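You operate a simulated robot arm through the tools that you are given. There is no shell and no other tool. Be economical: measure what you need, move in short steps, check, and stop when the job is done.

You are at the controls of a simulated two-armed robot. One attempt, no reset.

## Task
Top up the bath: stand the canister on the grey stand and empty it into the tank.
Fine: carry the canister with both hands; open its vent cap, hold its tap down till the canister is empty, then shut the cap; leave the canister on the stand. Set down upright: water canister.
Where things are to end (x, y in the base frame): water canister within 20 mm of [610, 750].

Only the result counts: the job must be done as asked and must still hold three seconds after the hand-in. Knocking over, shifting, dropping, spilling or breaking anything else fails it. A push-on lid holds only when it is set on centred and level and pressed home; a screw cap is set on level and turned clockwise until tight.

## Robot
Two 7-joint arms with two-finger grippers on one trunk, on a base that drives. Base frame: it is fixed to the floor where the robot stands at the start and does not move with it; the origin is under the middle of the robot, x ahead of it, y to its left, z up; the surface under the hand at the start is at about z = 780. Readings come in mm, rad, newtons and seconds.
The left shoulder is at the start at [24, 223, 1254], the right one opposite. With the tool pointing down near the work surface each hand reaches from about 100 to 720 mm from the robot's upright axis, wherever it stands, measured 20 degrees to its own side. Places, roughly: bath drain knob [500, 200, 900]; bath switch [500, 600, 900]; grey stand [600, 800, 900]; tap button [600, -100, 800]; vent cap [600, 100, 900]. Payload 2.2 kg a hand.
Tool frame (each hand has its own): the origin (TCP) lies between the finger pads and is the grasp point; the fingertips stand 19 mm ahead of it; z points along the fingers, y is the line along which they close. Largest opening 116 mm; the body of the gripper starts 70 mm behind the TCP.
Orientation is told as [roll, pitch, yaw] about the base's x, y, z axes, in that order, counted from this pose: with the fingers straight down and closing along the base's y, the tool's x points along the base's -x, its y along +y and its z along -z.

## Interface
- The arms move only by the tool drive_tool. It takes "left_moves", "right_moves" or both (then of equal length, played together; a hand with none holds still); each is a list of rows, each a list of 3 entries, a list of its own where there are three numbers: the turn, a rotation vector about the tool's x, y, z in rad, then the shift along the tool's x, y, z in cm, then the gripper command, from -1 (shut) to 1 (fully open), values between in proportion. In form: [[[ax, ay, az], [dx, dy, dz], fingers], ...]. A call has 1 to 20 rows; each row shifts and turns the commanded pose from where the row before left it, along the tool's axes as they then stand. A row lasts 0.2 s, in which the tool goes at most 50 mm and 0.15 rad; a call with a longer step from one row to the next is refused whole, and so is a gripper value outside its range. Where a pose cannot be reached the arm comes as near as it can. A force on the tool above 60 N (or 10 N above the force at the start of the call, whichever is more), or a blocked arm, ends the call early, and 0.2 s more pass. The fingers move at their own pace and stop on an object; they squeeze with about 38 N. The grip force told is the motor's: it shows also when the fingers shut on nothing. Time passes only in rows, and 0.2 s behind the last, so rows that do not move let the fingers close. The reply holds the time, the measured pose of the TCP, the force on the tool along the base axes, the opening and the grip force, in the units named above and with some noise, with the torque about the TCP (base axes, N m) and any sound that the robot's microphone picked up.
- Cameras (640 x 400 px; columns grow to the right, rows downward): "scene" is now at [130.1, 40.2, 1434.8]; the picture's right is [0.33, -0.95, 0.00], its down [-0.46, -0.16, -0.87] and it looks along [0.82, 0.28, -0.49] (base axes); focal length 244 px, centre (320, 200). "left" rides on the left gripper at [69, 15, -97] in its tool frame; the picture's right is [-0.21, 0.98, 0.00], its down [-0.76, -0.17, -0.63] and it looks along [-0.62, -0.14, 0.77] (tool axes); focal length 251 px, centre (320, 200). "right" rides on the right gripper at [69, -15, -97] in its tool frame; the picture's right is [0.21, 0.98, 0.00], its down [-0.76, 0.17, -0.63] and it looks along [-0.62, 0.13, 0.77] (tool axes); focal length 251 px, centre (320, 200). There is no depth. A picture from a camera that has moved, and an enlarged one, comes with that camera's place and axes in the base frame and with its lens.
- capture(camera): a new picture of that camera. The clock stands still meanwhile.
- slide_trunk(by): slides the trunk up (or, below 0, down) by that many mm; the arms and the scene camera ride with it, the base frame stays. It gives what a move gives, with no picture.
- drive_base(legs): drives the robot by 1 to 6 legs, each [ahead, left, turn to the left] in mm, mm and rad, along the robot's own axes; the way and the turn of a leg run together, so that a leg with both is an arc; at most 1500 mm and 3.142 rad a leg. The arms and the cameras ride along, it lands a little off, and it stops where it bumps. It gives what a move gives.
- head_to(pan, tilt): turns the head with the scene camera to pan (to the left, within 1.396 rad either way) and tilt (down, from -0.506 to 1.204), counted from straight ahead of the robot. It gives what a move gives.
- zoom(camera, box): a new picture of the part [left, top, right, bottom] of that camera's present view, enlarged. The clock stands still meanwhile.
- hand_in(): hands the job in; it is judged then, once.

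Work in short steps. Places have to be worked out from the pictures, the camera data and where the tool is seen: move nearer, look again, correct. Check each grasp and each placing, and mend what went wrong. You have 120 turns and 100 pictures in all, those below and enlarged ones among them. Open the grippers and draw the arms clear of the work before you hand the job in, unless the task says otherwise; then end with one line.

The tools are called after "Request:" as name(argument=value, ...) on one line, values as JSON. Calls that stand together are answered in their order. drive_tool: Moves the arms, as the interface text tells. Its arguments: {"type":"object","properties":{"left_moves":{"type":"array","items":{"type":"array"}},"right_moves":{"type":"array","items":{"type":"array"}}},"required":[]} The other tools are called the same way: slide_trunk (by) slides the trunk up or down; drive_base (legs) drives the base; head_to (pan, tilt) turns the head that bears the scene camera; capture (camera) takes a picture; zoom (camera, box) takes an enlarged picture of a part of a camera's view; hand_in () hands the job in.

At the start:

```text
clock: 0.0
left_position: [409.4, 543.9, 1270.6]
left_tool_rot: [-0.001, -0.001, -0.002]
left_contact_force: [0.8, 0.0, -0.3]
left_moment: [-0.01, 0.01, -0.03]
left_width: 115.9
left_grasp_force: 0.0
right_position: [401.8, 8.5, 1302.6]
right_tool_rot: [0.0, 0.001, 0.0]
right_contact_force: [0.0, -1.3, 0.9]
right_moment: [0.04, -0.01, 0.01]
right_width: 116.0
right_grasp_force: 0.0
trunk travel left (down, up): [-400.0, 90.0]
robot x, y, heading: [2.5, -2.4, 0.002]
head pan, tilt: [0.332, 0.51]
```

scene: 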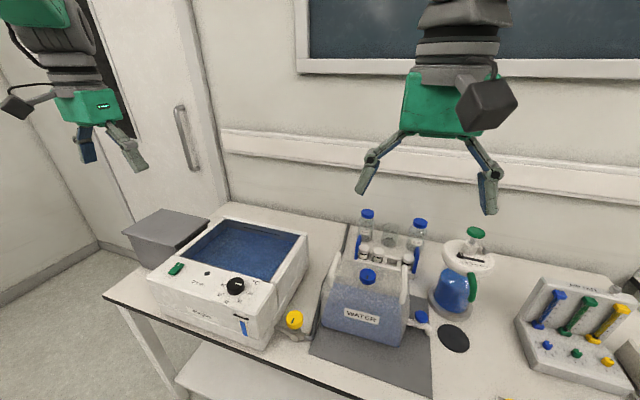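
right: 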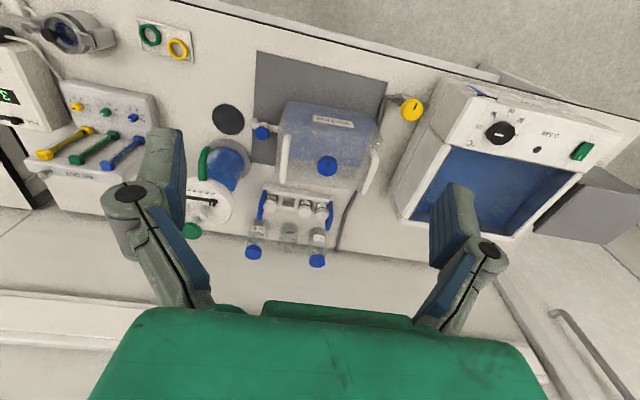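
left: 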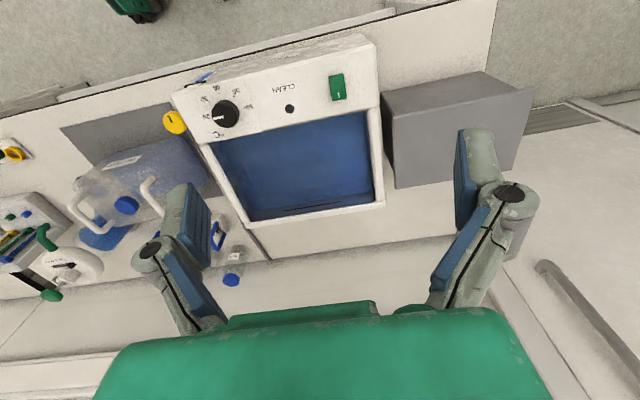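

The canister (side handles, blue vent cap, tap on its right side) stands between the robot and the rack, and the stand is left of the bath. I'll enlarge the views to locate them.

Request:
zoom(camera="scene", box=[280, 200, 480, 400])

Request:
zoom(camera="right", box=[170, 50, 430, 290])

Request:
zoom(camera="scene", box=[90, 190, 330, 370])

```text
2.00 times, centred on (380, 300) of scene
camera zoom: at [130.1, 40.2, 1434.8], right [0.33, -0.95, 0.0], down [-0.46, -0.16, -0.87], along [0.82, 0.28, -0.49], focal length 487 px, centre (200, 0)
```

zoom: 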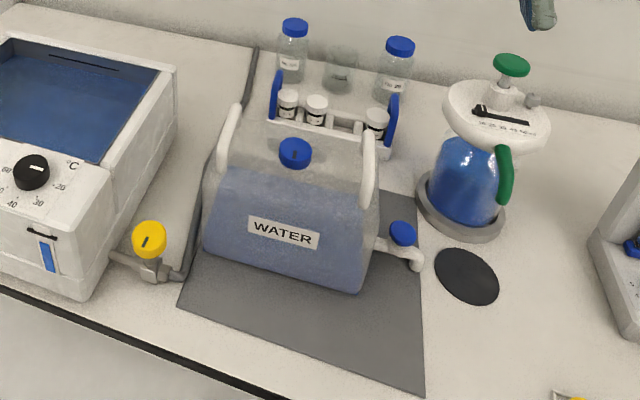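

```text
1.67 times, centred on (300, 170) of right
camera zoom: at [333.1, -5.8, 1398.0], right [-0.21, 0.98, 0.0], down [0.76, 0.17, 0.63], along [0.62, 0.13, -0.77], focal length 419 px, centre (353, 250)
```

zoom: 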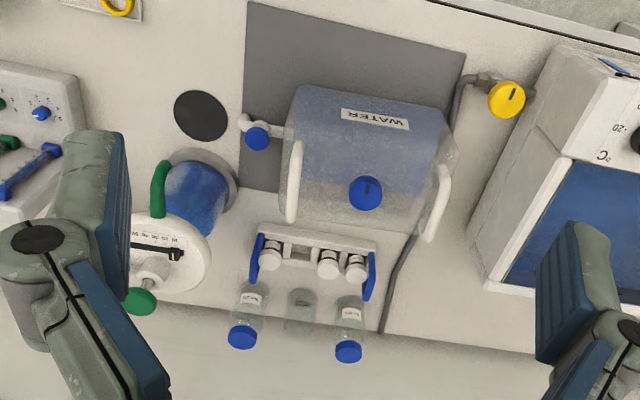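

```text
2.22 times, centred on (210, 280) of scene
camera zoom: at [130.1, 40.2, 1434.8], right [0.33, -0.95, 0.0], down [-0.46, -0.16, -0.87], along [0.82, 0.28, -0.49], focal length 541 px, centre (564, 22)
```

zoom: 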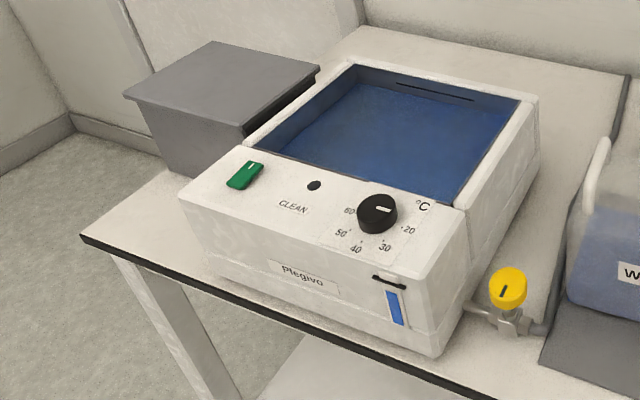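

Cap triangulates to about [600, 67, 950] with handles at y≈153 and y≈-22, tops around z 950-978. Now I look at the stand and handles more closely.

Request:
zoom(camera="left", box=[340, 30, 580, 220])

Request:
head_to(pan=0.75, tilt=0.6)

Request:
capture(camera="scene")

Request:
zoom(camera="left", box=[40, 100, 260, 280])

```text
2.11 times, centred on (460, 125) of left
camera zoom: at [341.3, 557.7, 1368.9], right [0.21, 0.98, 0.0], down [0.76, -0.17, 0.63], along [0.62, -0.14, -0.77], focal length 529 px, centre (25, 358)
```

zoom: 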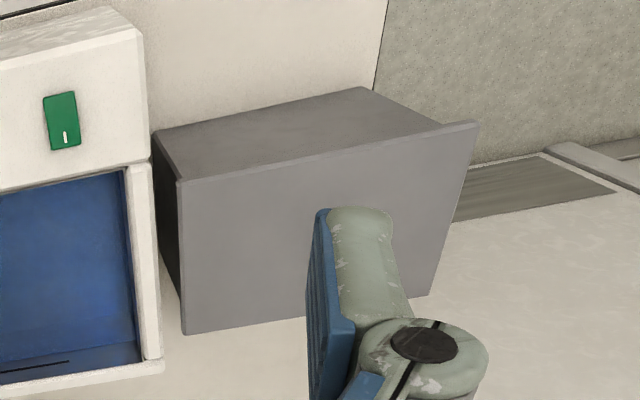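

```text
clock: 0.9
left_position: [405.5, 540.5, 1273.0]
left_tool_rot: [0.001, -0.001, 0.002]
left_contact_force: [-0.1, 0.3, 0.4]
left_moment: [0.04, 0.03, -0.02]
left_width: 116.2
left_grasp_force: 0.1
right_position: [397.9, 6.7, 1303.3]
right_tool_rot: [0.002, -0.002, 0.001]
right_contact_force: [-1.2, -0.2, 0.3]
right_moment: [-0.04, 0.0, 0.0]
right_width: 116.1
right_grasp_force: 0.0
trunk travel left (down, up): [-400.0, 90.0]
robot x, y, heading: [-0.2, 0.2, 0.002]
head pan, tilt: [0.75, 0.6]
```

```text
92 pictures are left
camera scene: at [108.6, 73.9, 1426.5], right [0.68, -0.73, 0.0], down [-0.42, -0.39, -0.82], along [0.6, 0.56, -0.57], focal length 244 px, centre (320, 200)
```

scene: 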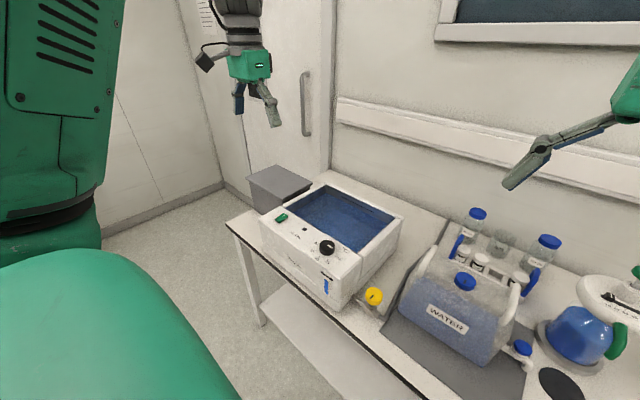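

```text
2.22 times, centred on (150, 190) of left
camera zoom: at [337.7, 555.3, 1371.1], right [0.21, 0.98, 0.0], down [0.76, -0.17, 0.63], along [0.62, -0.13, -0.77], focal length 559 px, centre (698, 222)
```

zoom: 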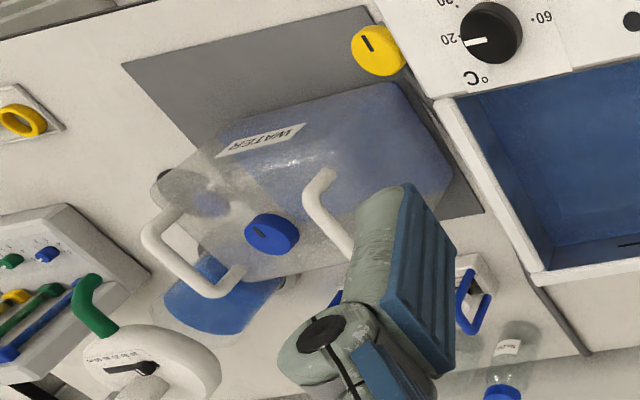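

The handles are U-bars along x rising above the shoulders. Stand top is about z 928, spanning x 534–700, y 655–885. I'll lower the trunk first (so the trunk can do the lift later), then bring both hands above the handles, half-open.

Request:
slide_trunk(by=-150)

Request:
drive_tool(left_moves=[[[0, 0, 0], [-1.85, -3.87, 0.3], -0.1], [[0, 0, 0], [-1.85, -3.87, 0.3], -0.1], [[0, 0, 0], [-1.85, -3.87, 0.3], -0.1], [[0, 0, 0], [-1.85, -3.87, 0.3], -0.1], [[0, 0, 0], [-1.85, -3.87, 0.3], -0.1], [[0, 0, 0], [-1.85, -3.87, 0.3], -0.1], [[0, 0, 0], [-1.85, -3.87, 0.3], -0.1], [[0, 0, 0], [-1.85, -3.87, 0.3], -0.1], [[0, 0, 0], [-1.85, -3.87, 0.3], -0.1], [[0, 0, 0], [-1.85, -3.87, 0.3], -0.1]], right_moves=[[[0, 0, 0], [-1.92, -0.29, 0.6], -0.1], [[0, 0, 0], [-1.92, -0.29, 0.6], -0.1], [[0, 0, 0], [-1.92, -0.29, 0.6], -0.1], [[0, 0, 0], [-1.92, -0.29, 0.6], -0.1], [[0, 0, 0], [-1.92, -0.29, 0.6], -0.1], [[0, 0, 0], [-1.92, -0.29, 0.6], -0.1], [[0, 0, 0], [-1.92, -0.29, 0.6], -0.1], [[0, 0, 0], [-1.92, -0.29, 0.6], -0.1], [[0, 0, 0], [-1.92, -0.29, 0.6], -0.1], [[0, 0, 0], [-1.92, -0.29, 0.6], -0.1]])

Request:
capture(camera="left")

Request:
capture(camera="right")

Request:
head_to(pan=0.15, tilt=0.6)

Request:
capture(camera="scene")

```text
clock: 2.6
left_position: [406.6, 540.7, 1123.5]
left_tool_rot: [0.002, -0.003, 0.002]
left_contact_force: [0.1, 0.1, 0.3]
left_moment: [-0.04, 0.01, -0.01]
left_width: 115.9
left_grasp_force: 0.1
right_position: [399.1, 7.5, 1153.7]
right_tool_rot: [0.003, -0.002, 0.0]
right_contact_force: [-0.2, -0.5, 0.2]
right_moment: [-0.02, 0.05, 0.04]
right_width: 116.2
right_grasp_force: 0.0
trunk travel left (down, up): [-250.0, 240.0]
robot x, y, heading: [2.5, 3.3, 0.004]
head pan, tilt: [0.75, 0.6]
```

```text
clock: 4.8
left_position: [590.8, 144.6, 1094.4]
left_tool_rot: [0.007, 0.0, 0.001]
left_contact_force: [-0.3, 0.1, 0.1]
left_moment: [0.01, 0.03, 0.02]
left_width: 52.4
left_grasp_force: 0.2
right_position: [593.1, -29.5, 1092.3]
right_tool_rot: [0.006, -0.001, -0.001]
right_contact_force: [0.3, -1.0, -0.5]
right_moment: [0.0, 0.01, -0.02]
right_width: 52.1
right_grasp_force: 0.1
trunk travel left (down, up): [-250.0, 240.0]
robot x, y, heading: [-0.8, -1.6, 0.001]
head pan, tilt: [0.75, 0.6]
```

```text
90 pictures are left
camera left: at [522.4, 158.6, 1191.4], right [0.21, 0.98, 0.01], down [0.76, -0.17, 0.63], along [0.62, -0.13, -0.78], focal length 251 px, centre (320, 200)
```

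left: 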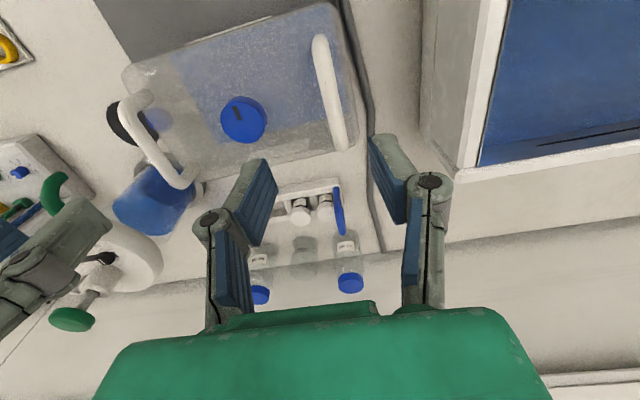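

```text
89 pictures are left
camera right: at [524.9, -45.3, 1188.1], right [-0.21, 0.98, 0.01], down [0.76, 0.16, 0.63], along [0.62, 0.14, -0.77], focal length 251 px, centre (320, 200)
```

right: 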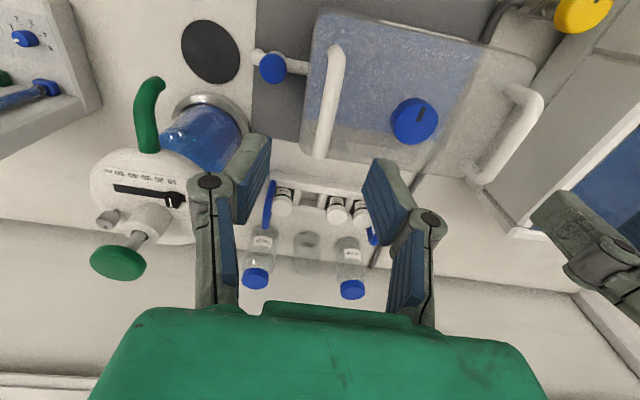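

```text
clock: 5.8
left_position: [588.9, 146.8, 1093.4]
left_tool_rot: [0.005, -0.001, 0.001]
left_contact_force: [0.2, -0.7, -0.1]
left_moment: [0.04, 0.01, 0.02]
left_width: 52.4
left_grasp_force: 0.1
right_position: [591.4, -27.0, 1093.9]
right_tool_rot: [0.006, -0.001, 0.0]
right_contact_force: [-0.2, -0.2, 0.3]
right_moment: [-0.05, -0.03, 0.04]
right_width: 52.1
right_grasp_force: 0.0
trunk travel left (down, up): [-250.0, 240.0]
robot x, y, heading: [0.6, -3.4, 0.003]
head pan, tilt: [0.15, 0.6]
```

```text
88 pictures are left
camera scene: at [133.4, 14.8, 1276.7], right [0.15, -0.99, 0.0], down [-0.56, -0.08, -0.82], along [0.81, 0.12, -0.57], focal length 244 px, centre (320, 200)
```

scene: 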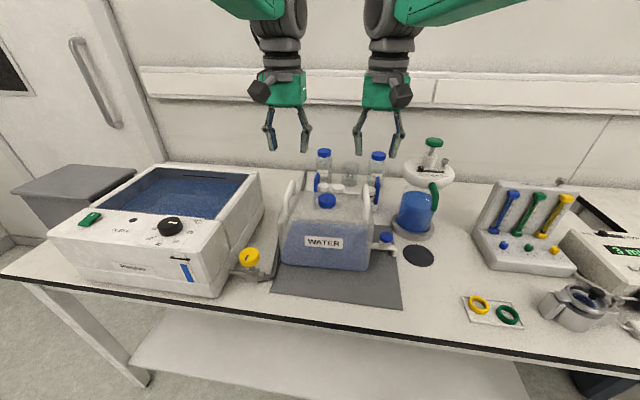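

Triangulation with both hand cameras gives: cap [599, 67, 952], left bar y≈156, right bar y≈-22, z≈965, x centre ≈597. I descend to about z 972 and look again.

Request:
drive_tool(left_moves=[[[0, 0, 0], [-0.7, 1.0, 2.4], -0.1], [[0, 0, 0], [0, 0, 2.4], -0.1], [[0, 0, 0], [0, 0, 2.4], -0.1], [[0, 0, 0], [0, 0, 2.4], -0.1], [[0, 0, 0], [0, 0, 2.4], -0.1], [[0, 0, 0], [0, 0, 0], -0.1]], right_moves=[[[0, 0, 0], [-0.5, 0.6, 2.4], -0.1], [[0, 0, 0], [0, 0, 2.4], -0.1], [[0, 0, 0], [0, 0, 2.4], -0.1], [[0, 0, 0], [0, 0, 2.4], -0.1], [[0, 0, 0], [0, 0, 2.4], -0.1], [[0, 0, 0], [0, 0, 0], -0.1]])

Request:
capture(camera="left")

Request:
capture(camera="right")

Request:
zoom(camera="scene", box=[240, 130, 440, 280])

```text
clock: 7.2
left_position: [599.2, 159.2, 972.3]
left_tool_rot: [0.003, -0.002, 0.001]
left_contact_force: [0.6, -0.2, 1.0]
left_moment: [-0.02, 0.0, 0.01]
left_width: 52.2
left_grasp_force: 0.1
right_position: [594.7, -20.3, 973.8]
right_tool_rot: [0.005, -0.002, 0.0]
right_contact_force: [-0.5, 0.9, 0.3]
right_moment: [0.02, -0.03, 0.02]
right_width: 52.0
right_grasp_force: 0.0
trunk travel left (down, up): [-250.0, 240.0]
robot x, y, heading: [-1.8, 3.0, 0.0]
head pan, tilt: [0.15, 0.6]
```

```text
87 pictures are left
camera left: at [531.3, 173.7, 1070.8], right [0.21, 0.98, 0.0], down [0.76, -0.17, 0.63], along [0.62, -0.13, -0.77], focal length 251 px, centre (320, 200)
```

left: 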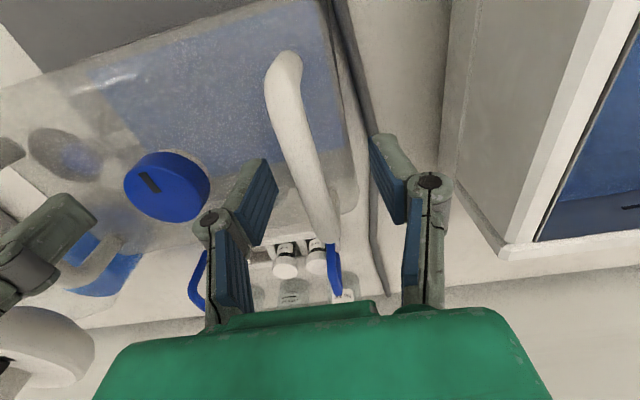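

```text
86 pictures are left
camera right: at [527.5, -35.3, 1069.3], right [-0.21, 0.98, 0.0], down [0.76, 0.16, 0.64], along [0.62, 0.14, -0.77], focal length 251 px, centre (320, 200)
```

right: 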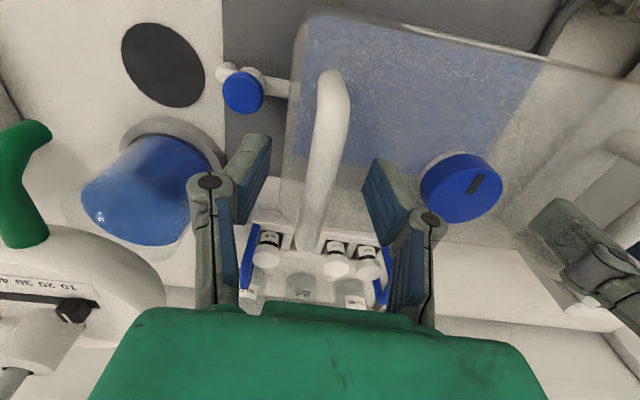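

```text
2.67 times, centred on (340, 205) of scene
camera zoom: at [133.0, 16.3, 1276.8], right [0.15, -0.99, 0.0], down [-0.56, -0.09, -0.82], along [0.81, 0.12, -0.57], focal length 649 px, centre (267, 187)
```

zoom: 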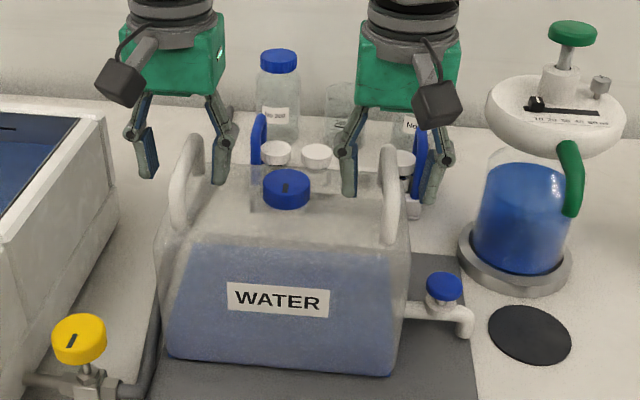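

The left bar is about 7 mm toward −y of the left TCP and the right one is centred. Correct, lower 8 mm and close both.

Request:
drive_tool(left_moves=[[[0, 0, 0], [0, -0.6, 0.8], -0.1], [[0, 0, 0], [0, 0, 0], -0.1], [[0, 0, 0], [0, 0, 0], -1], [[0, 0, 0], [0, 0, 0], -1], [[0, 0, 0], [0, 0, 0], -1]], right_moves=[[[0, 0, 0], [0, -0.1, 0.9], -0.1], [[0, 0, 0], [0, 0, 0], -0.1], [[0, 0, 0], [0, 0, 0], -1], [[0, 0, 0], [0, 0, 0], -1], [[0, 0, 0], [0, 0, 0], -1]])

Request:
capture(camera="left")

Request:
capture(camera="right")

```text
clock: 8.4
left_position: [600.1, 155.2, 964.1]
left_tool_rot: [0.003, -0.001, 0.0]
left_contact_force: [1.6, 8.7, 0.8]
left_moment: [-0.05, 0.11, 0.15]
left_width: 6.1
left_grasp_force: 28.6
right_position: [597.9, -21.3, 963.9]
right_tool_rot: [0.001, -0.002, -0.002]
right_contact_force: [-0.7, -8.1, -6.5]
right_moment: [0.12, -0.13, 0.07]
right_width: 0.0
right_grasp_force: 28.8
trunk travel left (down, up): [-250.0, 240.0]
robot x, y, heading: [-1.1, 4.1, -0.002]
head pan, tilt: [0.15, 0.6]
```

```text
84 pictures are left
camera left: at [531.7, 168.8, 1062.5], right [0.21, 0.98, 0.0], down [0.76, -0.17, 0.63], along [0.62, -0.13, -0.78], focal length 251 px, centre (320, 200)
```

left: 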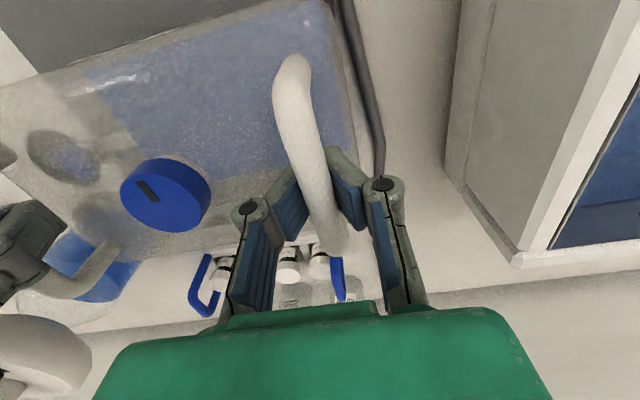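

```text
83 pictures are left
camera right: at [528.5, -36.3, 1058.8], right [-0.21, 0.98, 0.0], down [0.76, 0.16, 0.63], along [0.62, 0.14, -0.77], focal length 251 px, centre (320, 200)
```

right: 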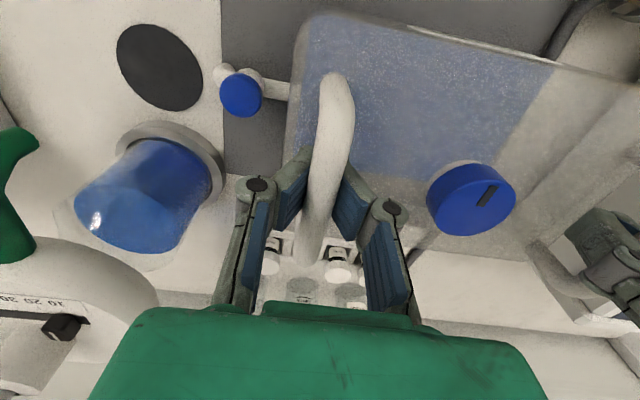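

Widths of 6 and 0 mm mean the fingers shut below the bar; the bars lie higher than judged. Open, rise 18 mm and close again.

Request:
drive_tool(left_moves=[[[0, 0, 0], [0, 0, 0], -0.1], [[0, 0, 0], [0, 0, 0], -0.1], [[0, 0, 0], [0, 0, -1.8], -0.1], [[0, 0, 0], [0, 0, 0], -0.1], [[0, 0, 0], [0, 0, 0], -1], [[0, 0, 0], [0, 0, 0], -1], [[0, 0, 0], [0, 0, 0], -1]], right_moves=[[[0, 0, 0], [0, 0, 0], -0.1], [[0, 0, 0], [0, 0, 0], -0.1], [[0, 0, 0], [0, 0, -1.8], -0.1], [[0, 0, 0], [0, 0, 0], -0.1], [[0, 0, 0], [0, 0, 0], -1], [[0, 0, 0], [0, 0, 0], -1], [[0, 0, 0], [0, 0, 0], -1]])

Request:
capture(camera="left")

Request:
capture(camera="right")

Request:
zoom(camera="scene", box=[240, 130, 440, 280])

```text
clock: 10.0
left_position: [601.8, 156.0, 981.9]
left_tool_rot: [0.006, -0.002, 0.002]
left_contact_force: [11.1, 12.5, -0.6]
left_moment: [0.18, 0.24, 0.87]
left_width: 11.9
left_grasp_force: 38.3
right_position: [597.1, -21.4, 980.3]
right_tool_rot: [0.003, 0.001, 0.001]
right_contact_force: [-9.7, -12.2, 0.7]
right_moment: [-0.11, -0.08, 0.94]
right_width: 11.2
right_grasp_force: 38.7
trunk travel left (down, up): [-250.0, 240.0]
robot x, y, heading: [-0.4, -2.1, -0.002]
head pan, tilt: [0.15, 0.6]
```

```text
82 pictures are left
camera left: at [532.1, 168.9, 1080.6], right [0.21, 0.98, 0.01], down [0.76, -0.17, 0.63], along [0.62, -0.13, -0.77], focal length 251 px, centre (320, 200)
```

left: 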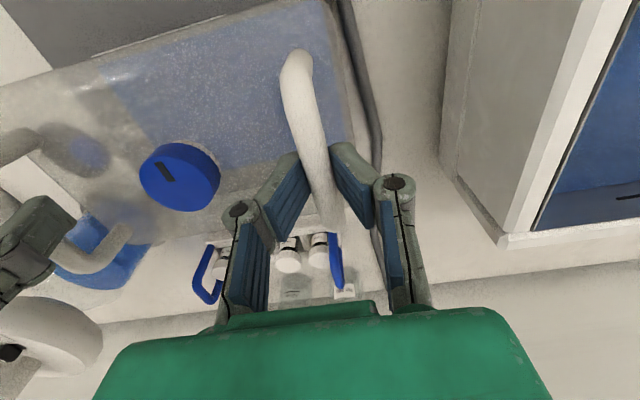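

```text
81 pictures are left
camera right: at [529.0, -36.0, 1076.7], right [-0.21, 0.98, 0.0], down [0.76, 0.16, 0.63], along [0.62, 0.14, -0.78], focal length 251 px, centre (320, 200)
```

right: 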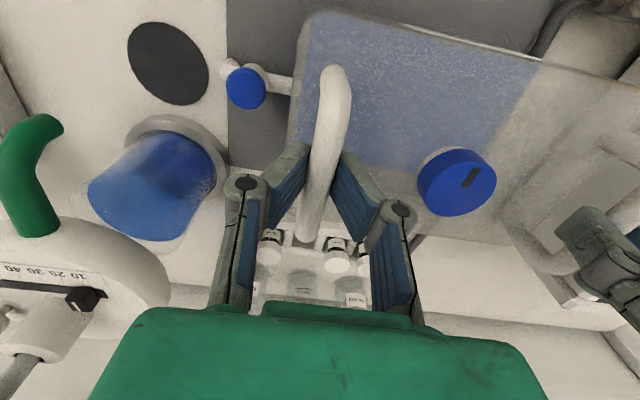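

```text
2.67 times, centred on (340, 205) of scene
camera zoom: at [134.8, 16.9, 1276.4], right [0.15, -0.99, 0.0], down [-0.56, -0.09, -0.82], along [0.81, 0.12, -0.57], focal length 649 px, centre (267, 187)
```

zoom: 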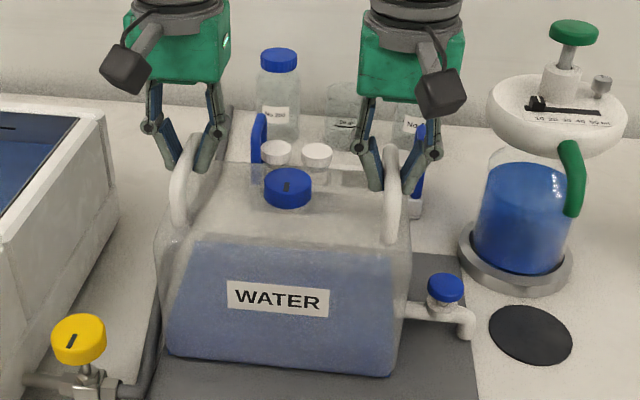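

Both grips now hold a ~12 mm bar at 38 N. Trial lift of 20 mm with the trunk.

Request:
slide_trunk(by=20)

Request:
zoom(camera="scene", box=[240, 130, 440, 280])

```text
clock: 10.7
left_position: [600.6, 153.7, 1002.2]
left_tool_rot: [0.005, -0.003, 0.001]
left_contact_force: [11.6, 19.7, -5.4]
left_moment: [0.18, -0.59, 0.87]
left_width: 11.9
left_grasp_force: 37.8
right_position: [598.8, -22.1, 1000.7]
right_tool_rot: [0.001, 0.001, -0.001]
right_contact_force: [-10.4, -18.7, -7.8]
right_moment: [-0.23, 0.61, 0.96]
right_width: 11.3
right_grasp_force: 38.6
trunk travel left (down, up): [-270.0, 220.0]
robot x, y, heading: [-0.5, -0.8, 0.001]
head pan, tilt: [0.15, 0.6]
```

```text
2.67 times, centred on (340, 205) of scene
camera zoom: at [135.8, 16.2, 1296.3], right [0.15, -0.99, 0.0], down [-0.56, -0.09, -0.82], along [0.81, 0.12, -0.57], focal length 649 px, centre (267, 187)
```

zoom: 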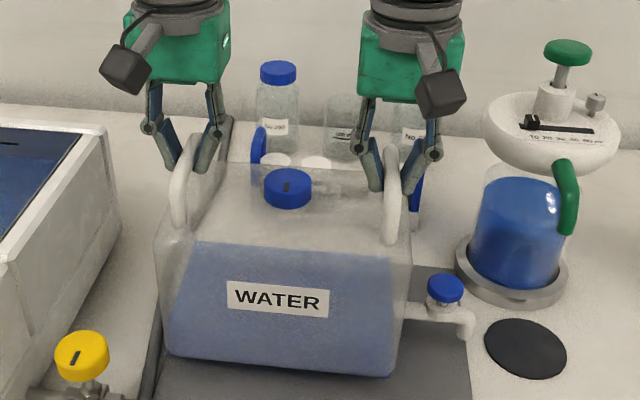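

The canister lifts level (about 1.3 kg). Raise the rest of the way.

Request:
slide_trunk(by=205)

Request:
head_to(pan=0.4, tilt=0.7)

Request:
capture(camera="scene")

```text
clock: 12.9
left_position: [601.5, 154.6, 1208.2]
left_tool_rot: [0.008, 0.0, 0.001]
left_contact_force: [9.8, 24.6, -6.2]
left_moment: [0.23, -0.02, 0.78]
left_width: 11.9
left_grasp_force: 38.2
right_position: [599.0, -21.0, 1205.6]
right_tool_rot: [0.004, 0.001, -0.002]
right_contact_force: [-9.0, -23.8, -7.3]
right_moment: [-0.21, 0.04, 0.85]
right_width: 11.3
right_grasp_force: 37.8
trunk travel left (down, up): [-475.0, 15.0]
robot x, y, heading: [-4.4, 1.2, -0.001]
head pan, tilt: [0.15, 0.6]
```

```text
clock: 13.7
left_position: [601.5, 154.9, 1207.8]
left_tool_rot: [0.006, -0.002, 0.002]
left_contact_force: [9.4, 23.7, -6.5]
left_moment: [0.25, 0.06, 0.73]
left_width: 11.5
left_grasp_force: 38.0
right_position: [599.1, -19.8, 1207.7]
right_tool_rot: [0.003, 0.001, 0.0]
right_contact_force: [-8.4, -24.9, -6.2]
right_moment: [-0.18, -0.03, 0.79]
right_width: 11.1
right_grasp_force: 37.9
trunk travel left (down, up): [-475.0, 15.0]
robot x, y, heading: [-0.1, -0.4, 0.003]
head pan, tilt: [0.4, 0.7]
```

```text
78 pictures are left
camera scene: at [128.0, 36.4, 1492.8], right [0.39, -0.92, 0.0], down [-0.6, -0.25, -0.76], along [0.7, 0.3, -0.65], focal length 244 px, centre (320, 200)
```

scene: 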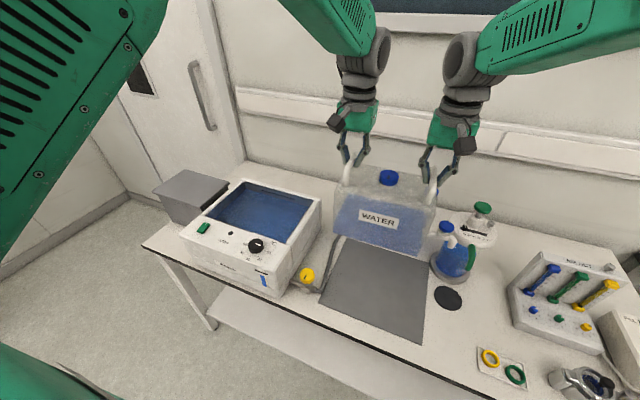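

Clear of everything. Drive left half the way, then check.

Request:
drive_base(legs=[[0, 350, 0]])

Request:
capture(camera="scene")

```text
clock: 15.9
left_position: [601.0, 472.9, 1210.8]
left_tool_rot: [0.028, -0.004, -0.003]
left_contact_force: [8.8, 21.5, -8.2]
left_moment: [0.37, -0.7, 0.58]
left_width: 11.5
left_grasp_force: 37.7
right_position: [598.3, 297.1, 1206.3]
right_tool_rot: [0.023, 0.001, -0.006]
right_contact_force: [-8.3, -23.6, -4.3]
right_moment: [-0.2, 0.68, 0.84]
right_width: 11.2
right_grasp_force: 37.8
trunk travel left (down, up): [-475.0, 15.0]
robot x, y, heading: [-1.5, 343.0, -0.005]
head pan, tilt: [0.4, 0.7]
```

```text
77 pictures are left
camera scene: at [127.8, 351.9, 1493.2], right [0.39, -0.92, -0.02], down [-0.6, -0.23, -0.77], along [0.7, 0.31, -0.64], focal length 244 px, centre (320, 200)
```

scene: 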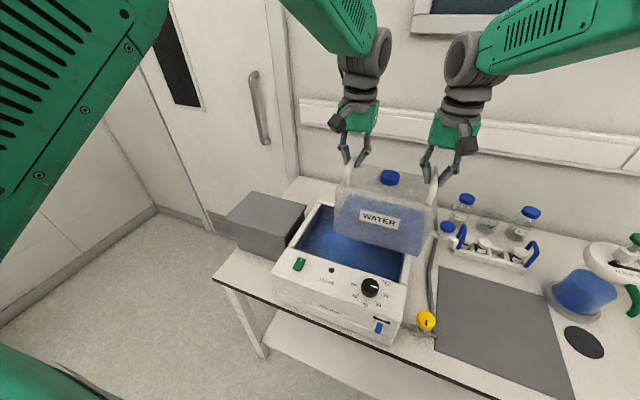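

Going well, clear of the bath. Drive on near the target.

Request:
drive_base(legs=[[0, 330, 0]])

Request:
head_to(pan=0.0, tilt=0.85)

Request:
capture(camera="scene")

Request:
capture(camera="left")

Request:
capture(camera="right")

```text
clock: 18.1
left_position: [597.4, 816.2, 1211.8]
left_tool_rot: [0.016, -0.006, -0.007]
left_contact_force: [8.3, 4.9, -7.4]
left_moment: [0.14, -0.69, 0.58]
left_width: 11.0
left_grasp_force: 37.6
right_position: [593.9, 639.5, 1209.7]
right_tool_rot: [0.01, -0.003, -0.009]
right_contact_force: [-8.1, -7.2, -5.4]
right_moment: [-0.04, 0.73, 0.8]
right_width: 10.4
right_grasp_force: 37.2
trunk travel left (down, up): [-475.0, 15.0]
robot x, y, heading: [0.7, 678.0, -0.004]
head pan, tilt: [0.4, 0.7]
```

```text
clock: 19.0
left_position: [592.0, 814.5, 1213.4]
left_tool_rot: [0.015, -0.013, -0.006]
left_contact_force: [8.1, 1.9, -5.9]
left_moment: [0.06, -0.63, 0.75]
left_width: 10.9
left_grasp_force: 37.4
right_position: [587.1, 637.9, 1212.5]
right_tool_rot: [0.009, -0.005, -0.011]
right_contact_force: [-9.4, -3.7, -5.3]
right_moment: [0.05, 0.63, 0.89]
right_width: 9.5
right_grasp_force: 37.3
trunk travel left (down, up): [-475.0, 15.0]
robot x, y, heading: [0.8, 671.7, -0.0]
head pan, tilt: [0.0, 0.85]
```

```text
76 pictures are left
camera scene: at [128.1, 659.1, 1480.5], right [0.0, -1.0, -0.01], down [-0.76, 0.01, -0.66], along [0.66, 0.01, -0.76], focal length 244 px, centre (320, 200)
```

scene: 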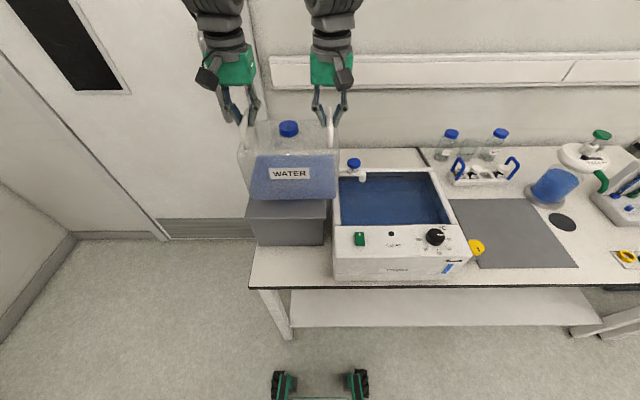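

```text
75 pictures are left
camera left: at [522.1, 828.5, 1312.1], right [0.22, 0.97, 0.02], down [0.75, -0.18, 0.64], along [0.63, -0.13, -0.77], focal length 251 px, centre (320, 200)
```

left: 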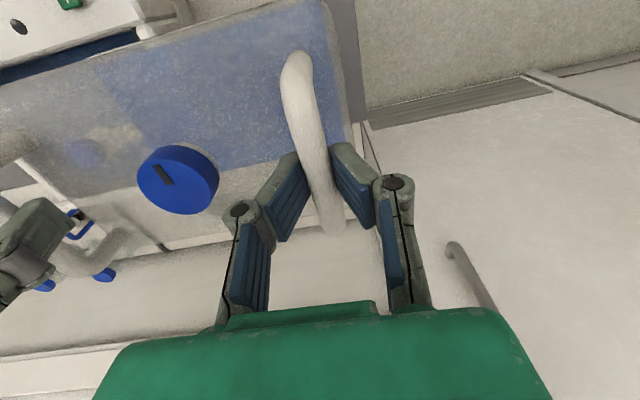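

```text
74 pictures are left
camera right: at [518.3, 623.8, 1307.7], right [-0.21, 0.98, 0.01], down [0.76, 0.15, 0.64], along [0.62, 0.14, -0.77], focal length 251 px, centre (320, 200)
```

right: 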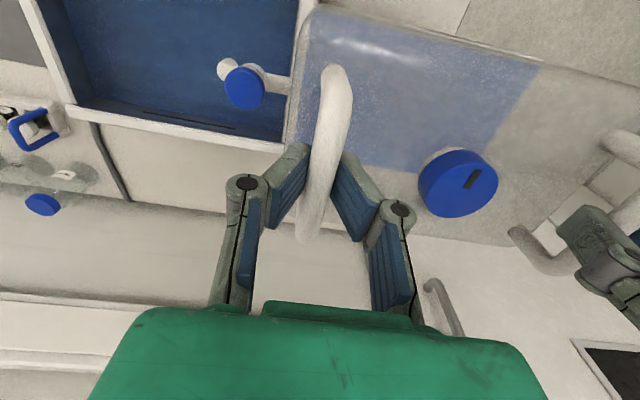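

The readings still show a slight body tilt and small changes in grip width. I wait a moment and re-read.

Request:
drive_tool(left_moves=[[[0, 0, 0], [0, 0, 0], -1], [[0, 0, 0], [0, 0, 0], -1], [[0, 0, 0], [0, 0, 0], -1], [[0, 0, 0], [0, 0, 0], -1]], right_moves=[[[0, 0, 0], [0, 0, 0], -1], [[0, 0, 0], [0, 0, 0], -1], [[0, 0, 0], [0, 0, 0], -1], [[0, 0, 0], [0, 0, 0], -1]])

Request:
capture(camera="scene")

```text
clock: 20.0
left_position: [592.1, 819.9, 1213.2]
left_tool_rot: [0.011, -0.01, -0.006]
left_contact_force: [8.1, 2.7, -7.0]
left_moment: [0.11, -0.73, 0.51]
left_width: 10.7
left_grasp_force: 37.3
right_position: [589.6, 643.6, 1212.6]
right_tool_rot: [0.005, -0.005, -0.011]
right_contact_force: [-7.3, -4.5, -5.9]
right_moment: [-0.02, 0.82, 0.84]
right_width: 9.8
right_grasp_force: 37.5
trunk travel left (down, up): [-475.0, 15.0]
robot x, y, heading: [-2.9, 673.2, -0.002]
head pan, tilt: [0.0, 0.85]
```

```text
73 pictures are left
camera scene: at [128.9, 662.1, 1480.4], right [-0.01, -1.0, -0.01], down [-0.76, 0.01, -0.65], along [0.65, 0.0, -0.76], focal length 244 px, centre (320, 200)
```

scene: 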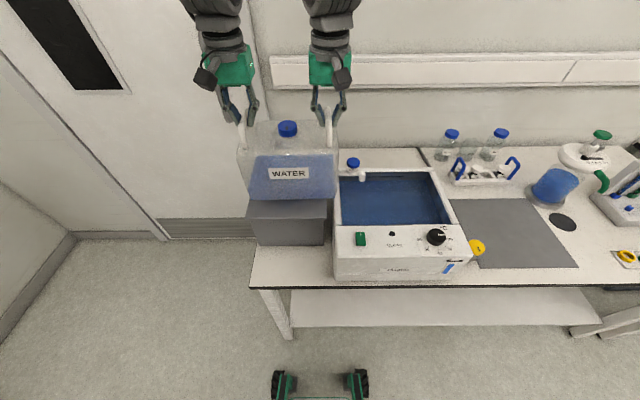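

Settling; mean grip now about [591, 732]. Nudge the base ahead and left, then re-measure.

Request:
drive_base(legs=[[17, 12, 0.004]])

Request:
drive_tool(left_moves=[[[0, 0, 0], [0, 0, 0], -1], [[0, 0, 0], [0, 0, 0], -1], [[0, 0, 0], [0, 0, 0], -1], [[0, 0, 0], [0, 0, 0], -1], [[0, 0, 0], [0, 0, 0], -1], [[0, 0, 0], [0, 0, 0], -1], [[0, 0, 0], [0, 0, 0], -1], [[0, 0, 0], [0, 0, 0], -1], [[0, 0, 0], [0, 0, 0], -1], [[0, 0, 0], [0, 0, 0], -1]])

Request:
capture(camera="left")

Request:
capture(camera="scene")

```text
clock: 20.8
left_position: [603.5, 830.3, 1216.5]
left_tool_rot: [0.016, -0.017, -0.002]
left_contact_force: [10.2, 3.1, -5.7]
left_moment: [0.15, -0.02, 0.87]
left_width: 10.3
left_grasp_force: 38.0
right_position: [599.7, 655.0, 1216.8]
right_tool_rot: [0.006, -0.011, -0.005]
right_contact_force: [-10.6, -6.1, -4.9]
right_moment: [-0.07, 0.13, 0.87]
right_width: 9.6
right_grasp_force: 37.4
trunk travel left (down, up): [-475.0, 15.0]
robot x, y, heading: [19.2, 686.1, -0.002]
head pan, tilt: [0.0, 0.85]
```

```text
clock: 23.0
left_position: [603.7, 827.2, 1216.6]
left_tool_rot: [0.015, -0.016, -0.005]
left_contact_force: [7.3, 3.3, -6.9]
left_moment: [0.09, -0.65, 0.51]
left_width: 9.9
left_grasp_force: 37.0
right_position: [601.2, 651.6, 1216.4]
right_tool_rot: [0.009, -0.011, -0.008]
right_contact_force: [-6.4, -3.9, -6.2]
right_moment: [-0.02, 0.73, 0.68]
right_width: 9.2
right_grasp_force: 36.7
trunk travel left (down, up): [-475.0, 15.0]
robot x, y, heading: [17.9, 682.4, 0.002]
head pan, tilt: [0.0, 0.85]
```

```text
72 pictures are left
camera left: at [533.4, 841.7, 1314.6], right [0.22, 0.98, 0.02], down [0.74, -0.18, 0.64], along [0.63, -0.13, -0.77], focal length 251 px, centre (320, 200)
```

left: 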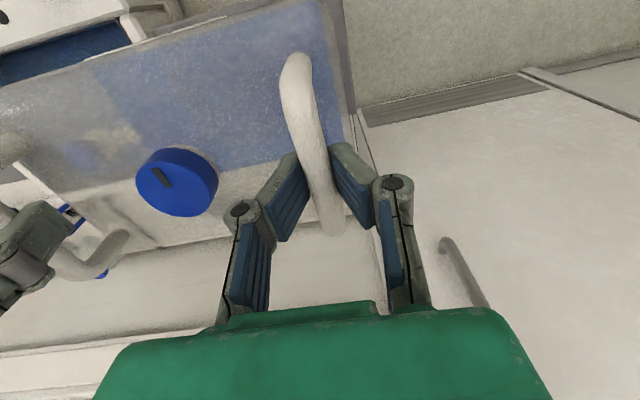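

```text
71 pictures are left
camera scene: at [146.7, 676.5, 1480.5], right [0.0, -1.0, -0.01], down [-0.76, 0.01, -0.66], along [0.66, 0.01, -0.76], focal length 244 px, centre (320, 200)
```

scene: 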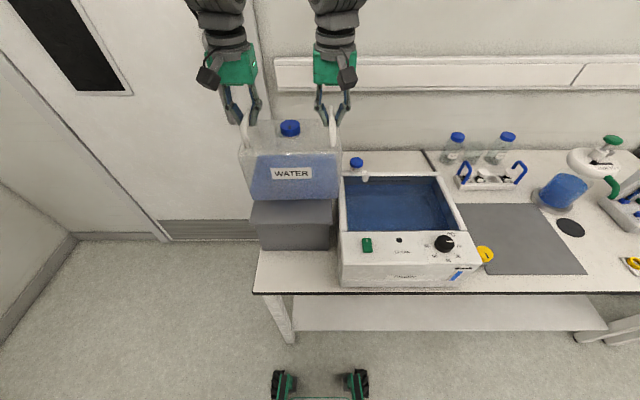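

Cap now at about [602, 739]. Small base correction, then lower 75 mm with the trunk and check.

Request:
drive_base(legs=[[7, 11, 0]])

Request:
slide_trunk(by=-70)

Request:
capture(camera="scene")

Request:
capture(camera="left")

Request:
capture(camera="right")

```text
clock: 23.8
left_position: [607.2, 835.6, 1219.9]
left_tool_rot: [0.018, -0.021, -0.004]
left_contact_force: [10.7, 5.3, -6.8]
left_moment: [0.05, 0.25, 0.86]
left_width: 9.4
left_grasp_force: 36.8
right_position: [604.1, 659.5, 1219.1]
right_tool_rot: [0.009, -0.011, -0.005]
right_contact_force: [-10.1, -5.5, -6.7]
right_moment: [-0.07, -0.16, 0.98]
right_width: 9.0
right_grasp_force: 36.7
trunk travel left (down, up): [-475.0, 15.0]
robot x, y, heading: [27.2, 697.2, -0.001]
head pan, tilt: [0.0, 0.85]
```

```text
clock: 24.8
left_position: [604.8, 827.3, 1152.1]
left_tool_rot: [0.024, -0.026, -0.003]
left_contact_force: [7.8, 2.6, -6.2]
left_moment: [0.03, -0.67, 0.68]
left_width: 9.5
left_grasp_force: 36.6
right_position: [601.2, 651.1, 1150.9]
right_tool_rot: [0.015, -0.013, -0.006]
right_contact_force: [-8.9, -3.0, -6.4]
right_moment: [0.0, 0.73, 0.76]
right_width: 8.8
right_grasp_force: 35.9
trunk travel left (down, up): [-405.0, 85.0]
robot x, y, heading: [27.9, 691.1, 0.004]
head pan, tilt: [0.0, 0.85]
```

```text
70 pictures are left
camera scene: at [153.2, 685.4, 1410.6], right [0.0, -1.0, -0.01], down [-0.76, 0.0, -0.66], along [0.66, 0.0, -0.76], focal length 244 px, centre (320, 200)
```

scene: 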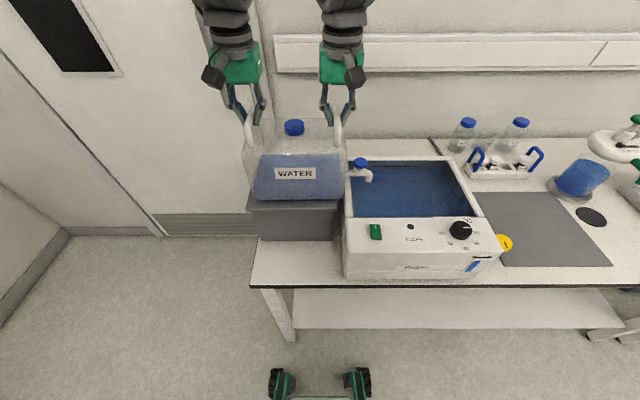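

```text
69 pictures are left
camera left: at [534.1, 839.6, 1248.8], right [0.22, 0.98, 0.03], down [0.74, -0.18, 0.65], along [0.64, -0.12, -0.76], focal length 251 px, centre (320, 200)
```

left: 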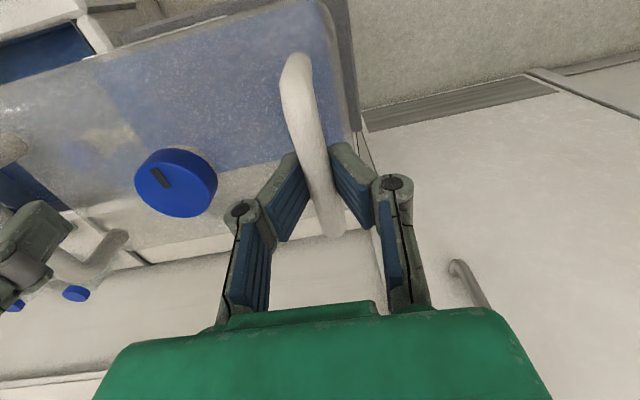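

```text
68 pictures are left
camera right: at [531.9, 635.2, 1244.7], right [-0.21, 0.98, 0.01], down [0.75, 0.15, 0.65], along [0.63, 0.14, -0.76], focal length 251 px, centre (320, 200)
```

right: 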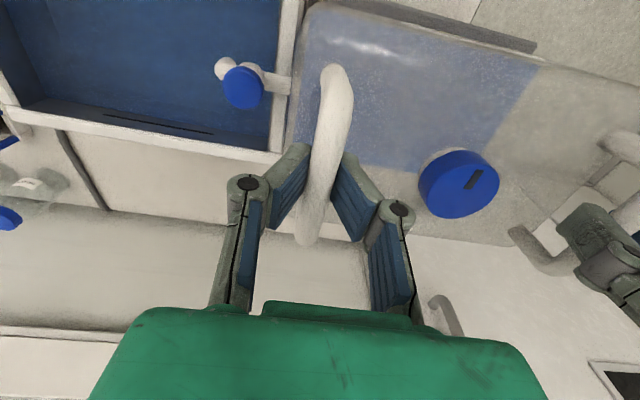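

Still about [603, 739]; nudge again and lower another 12 mm while watching forces.

Request:
drive_base(legs=[[8, 13, 0]])

Request:
slide_trunk(by=-12)

Request:
zoom(camera="scene", box=[220, 100, 420, 280])

```text
clock: 25.6
left_position: [610.4, 846.9, 1153.2]
left_tool_rot: [0.018, -0.026, -0.005]
left_contact_force: [10.4, 3.4, -5.9]
left_moment: [0.0, 0.29, 0.84]
left_width: 9.5
left_grasp_force: 36.9
right_position: [607.7, 669.9, 1153.1]
right_tool_rot: [0.008, -0.018, -0.005]
right_contact_force: [-10.3, -4.5, -7.1]
right_moment: [-0.06, -0.25, 1.02]
right_width: 8.5
right_grasp_force: 36.1
trunk travel left (down, up): [-405.0, 85.0]
robot x, y, heading: [33.4, 704.1, -0.001]
head pan, tilt: [0.0, 0.85]
```

```text
clock: 26.2
left_position: [608.0, 858.8, 1142.0]
left_tool_rot: [0.013, -0.028, 0.0]
left_contact_force: [3.7, 3.0, -5.9]
left_moment: [-0.02, 0.15, 0.37]
left_width: 8.6
left_grasp_force: 36.3
right_position: [605.4, 682.4, 1139.6]
right_tool_rot: [0.003, -0.018, -0.001]
right_contact_force: [-5.2, 0.1, -8.1]
right_moment: [-0.02, -0.11, 0.43]
right_width: 7.7
right_grasp_force: 35.8
trunk travel left (down, up): [-393.0, 97.0]
robot x, y, heading: [37.9, 711.5, 0.001]
head pan, tilt: [0.0, 0.85]
```

```text
2.22 times, centred on (320, 190) of scene
camera zoom: at [162.1, 724.6, 1398.4], right [0.0, -1.0, 0.01], down [-0.76, -0.01, -0.65], along [0.65, -0.01, -0.76], focal length 541 px, centre (320, 222)
```

zoom: 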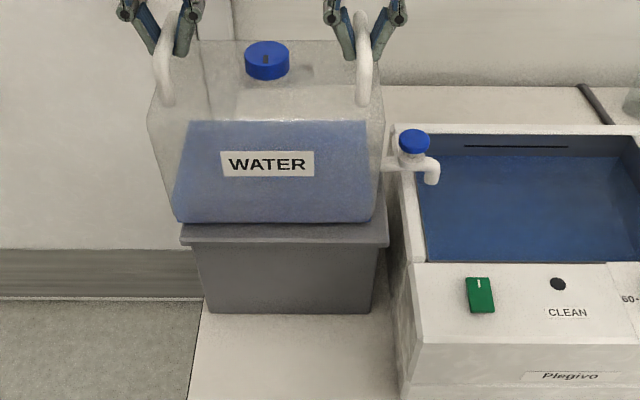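

Body sway makes y wander; now I hold still briefly to let it settle and re-read.

Request:
drive_tool(left_moves=[[[0, 0, 0], [0, 0, 0], -1], [[0, 0, 0], [0, 0, 0], -1], [[0, 0, 0], [0, 0, 0], -1], [[0, 0, 0], [0, 0, 0], -1]])

Request:
capture(camera="left")

```text
clock: 27.2
left_position: [606.9, 861.2, 1140.8]
left_tool_rot: [0.011, -0.029, -0.001]
left_contact_force: [6.0, 2.9, -5.7]
left_moment: [-0.09, 0.53, 0.45]
left_width: 8.4
left_grasp_force: 36.6
right_position: [604.0, 684.5, 1142.9]
right_tool_rot: [0.001, -0.02, -0.005]
right_contact_force: [-6.5, 0.9, -7.5]
right_moment: [-0.13, -0.5, 0.63]
right_width: 7.4
right_grasp_force: 35.1
trunk travel left (down, up): [-393.0, 97.0]
robot x, y, heading: [33.4, 711.0, -0.004]
head pan, tilt: [0.0, 0.85]
```

```text
66 pictures are left
camera left: at [536.4, 874.6, 1237.3], right [0.22, 0.98, 0.02], down [0.74, -0.17, 0.65], along [0.64, -0.13, -0.76], focal length 251 px, centre (320, 200)
```

left: 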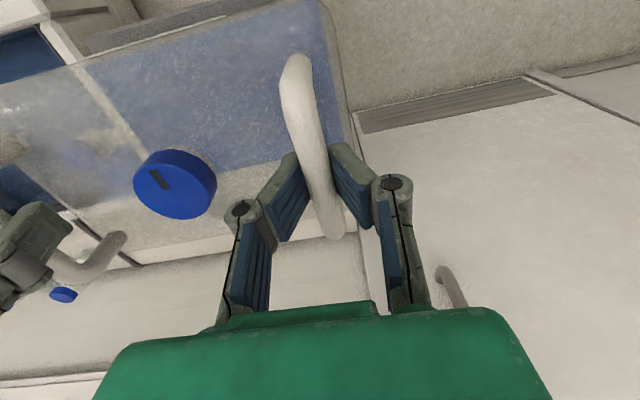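

The hands (and picture) put the canister at about [605, 773]. I shift it with the arms: 22 mm toward −y, 5 mm ahead, gently.

Request:
drive_tool(left_moves=[[[0, 0, 0], [-0.1, -0.45, 0], -1], [[0, 0, 0], [-0.1, -0.45, 0], -1], [[0, 0, 0], [-0.1, -0.45, 0], -1], [[0, 0, 0], [-0.1, -0.45, 0], -1], [[0, 0, 0], [-0.1, -0.45, 0], -1], [[0, 0, 0], [0, 0, 0], -1], [[0, 0, 0], [0, 0, 0], -1]], right_moves=[[[0, 0, 0], [-0.1, -0.45, 0], -1], [[0, 0, 0], [-0.1, -0.45, 0], -1], [[0, 0, 0], [-0.1, -0.45, 0], -1], [[0, 0, 0], [-0.1, -0.45, 0], -1], [[0, 0, 0], [-0.1, -0.45, 0], -1], [[0, 0, 0], [0, 0, 0], -1], [[0, 0, 0], [0, 0, 0], -1]])

Request:
zoom(camera="scene", box=[220, 100, 420, 280])

```text
clock: 28.8
left_position: [613.1, 819.8, 1141.3]
left_tool_rot: [0.024, -0.028, -0.003]
left_contact_force: [1.3, 5.4, -6.7]
left_moment: [0.09, -0.51, 0.07]
left_width: 8.1
left_grasp_force: 36.1
right_position: [608.8, 644.8, 1141.0]
right_tool_rot: [0.015, -0.017, -0.004]
right_contact_force: [-1.7, -4.6, -5.7]
right_moment: [-0.05, 0.52, 0.19]
right_width: 7.0
right_grasp_force: 35.0
trunk travel left (down, up): [-393.0, 97.0]
robot x, y, heading: [36.7, 703.1, -0.001]
head pan, tilt: [0.0, 0.85]
```

```text
2.22 times, centred on (320, 190) of scene
camera zoom: at [161.6, 701.4, 1398.5], right [0.0, -1.0, -0.01], down [-0.76, 0.0, -0.66], along [0.66, 0.0, -0.76], focal length 541 px, centre (320, 222)
```

zoom: 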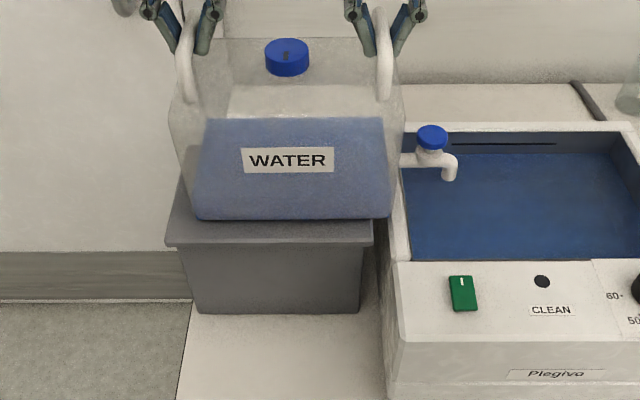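

Now about [611, 732]; the sway has about 20 mm of backlash. A slow +9 mm in y lands within tolerance either way.

Request:
drive_tool(left_moves=[[[0, 0, 0], [0, 0.15, 0], -1], [[0, 0, 0], [0, 0.15, 0], -1], [[0, 0, 0], [0, 0.15, 0], -1], [[0, 0, 0], [0, 0.15, 0], -1], [[0, 0, 0], [0, 0.15, 0], -1], [[0, 0, 0], [0, 0.15, 0], -1], [[0, 0, 0], [0, 0, 0], -1], [[0, 0, 0], [0, 0, 0], -1]], right_moves=[[[0, 0, 0], [0, 0.15, 0], -1], [[0, 0, 0], [0, 0.15, 0], -1], [[0, 0, 0], [0, 0.15, 0], -1], [[0, 0, 0], [0, 0.15, 0], -1], [[0, 0, 0], [0, 0.15, 0], -1], [[0, 0, 0], [0, 0.15, 0], -1], [[0, 0, 0], [0, 0, 0], -1], [[0, 0, 0], [0, 0, 0], -1]])

```text
clock: 30.6
left_position: [612.5, 824.2, 1143.6]
left_tool_rot: [0.026, -0.029, -0.006]
left_contact_force: [3.8, 9.8, -7.1]
left_moment: [0.09, -0.61, 0.27]
left_width: 8.1
left_grasp_force: 35.4
right_position: [609.7, 649.6, 1141.2]
right_tool_rot: [0.014, -0.019, -0.006]
right_contact_force: [-3.5, -10.2, -6.6]
right_moment: [-0.07, 0.68, 0.39]
right_width: 6.7
right_grasp_force: 35.0
trunk travel left (down, up): [-393.0, 97.0]
robot x, y, heading: [36.4, 708.0, -0.001]
head pan, tilt: [0.0, 0.85]
```

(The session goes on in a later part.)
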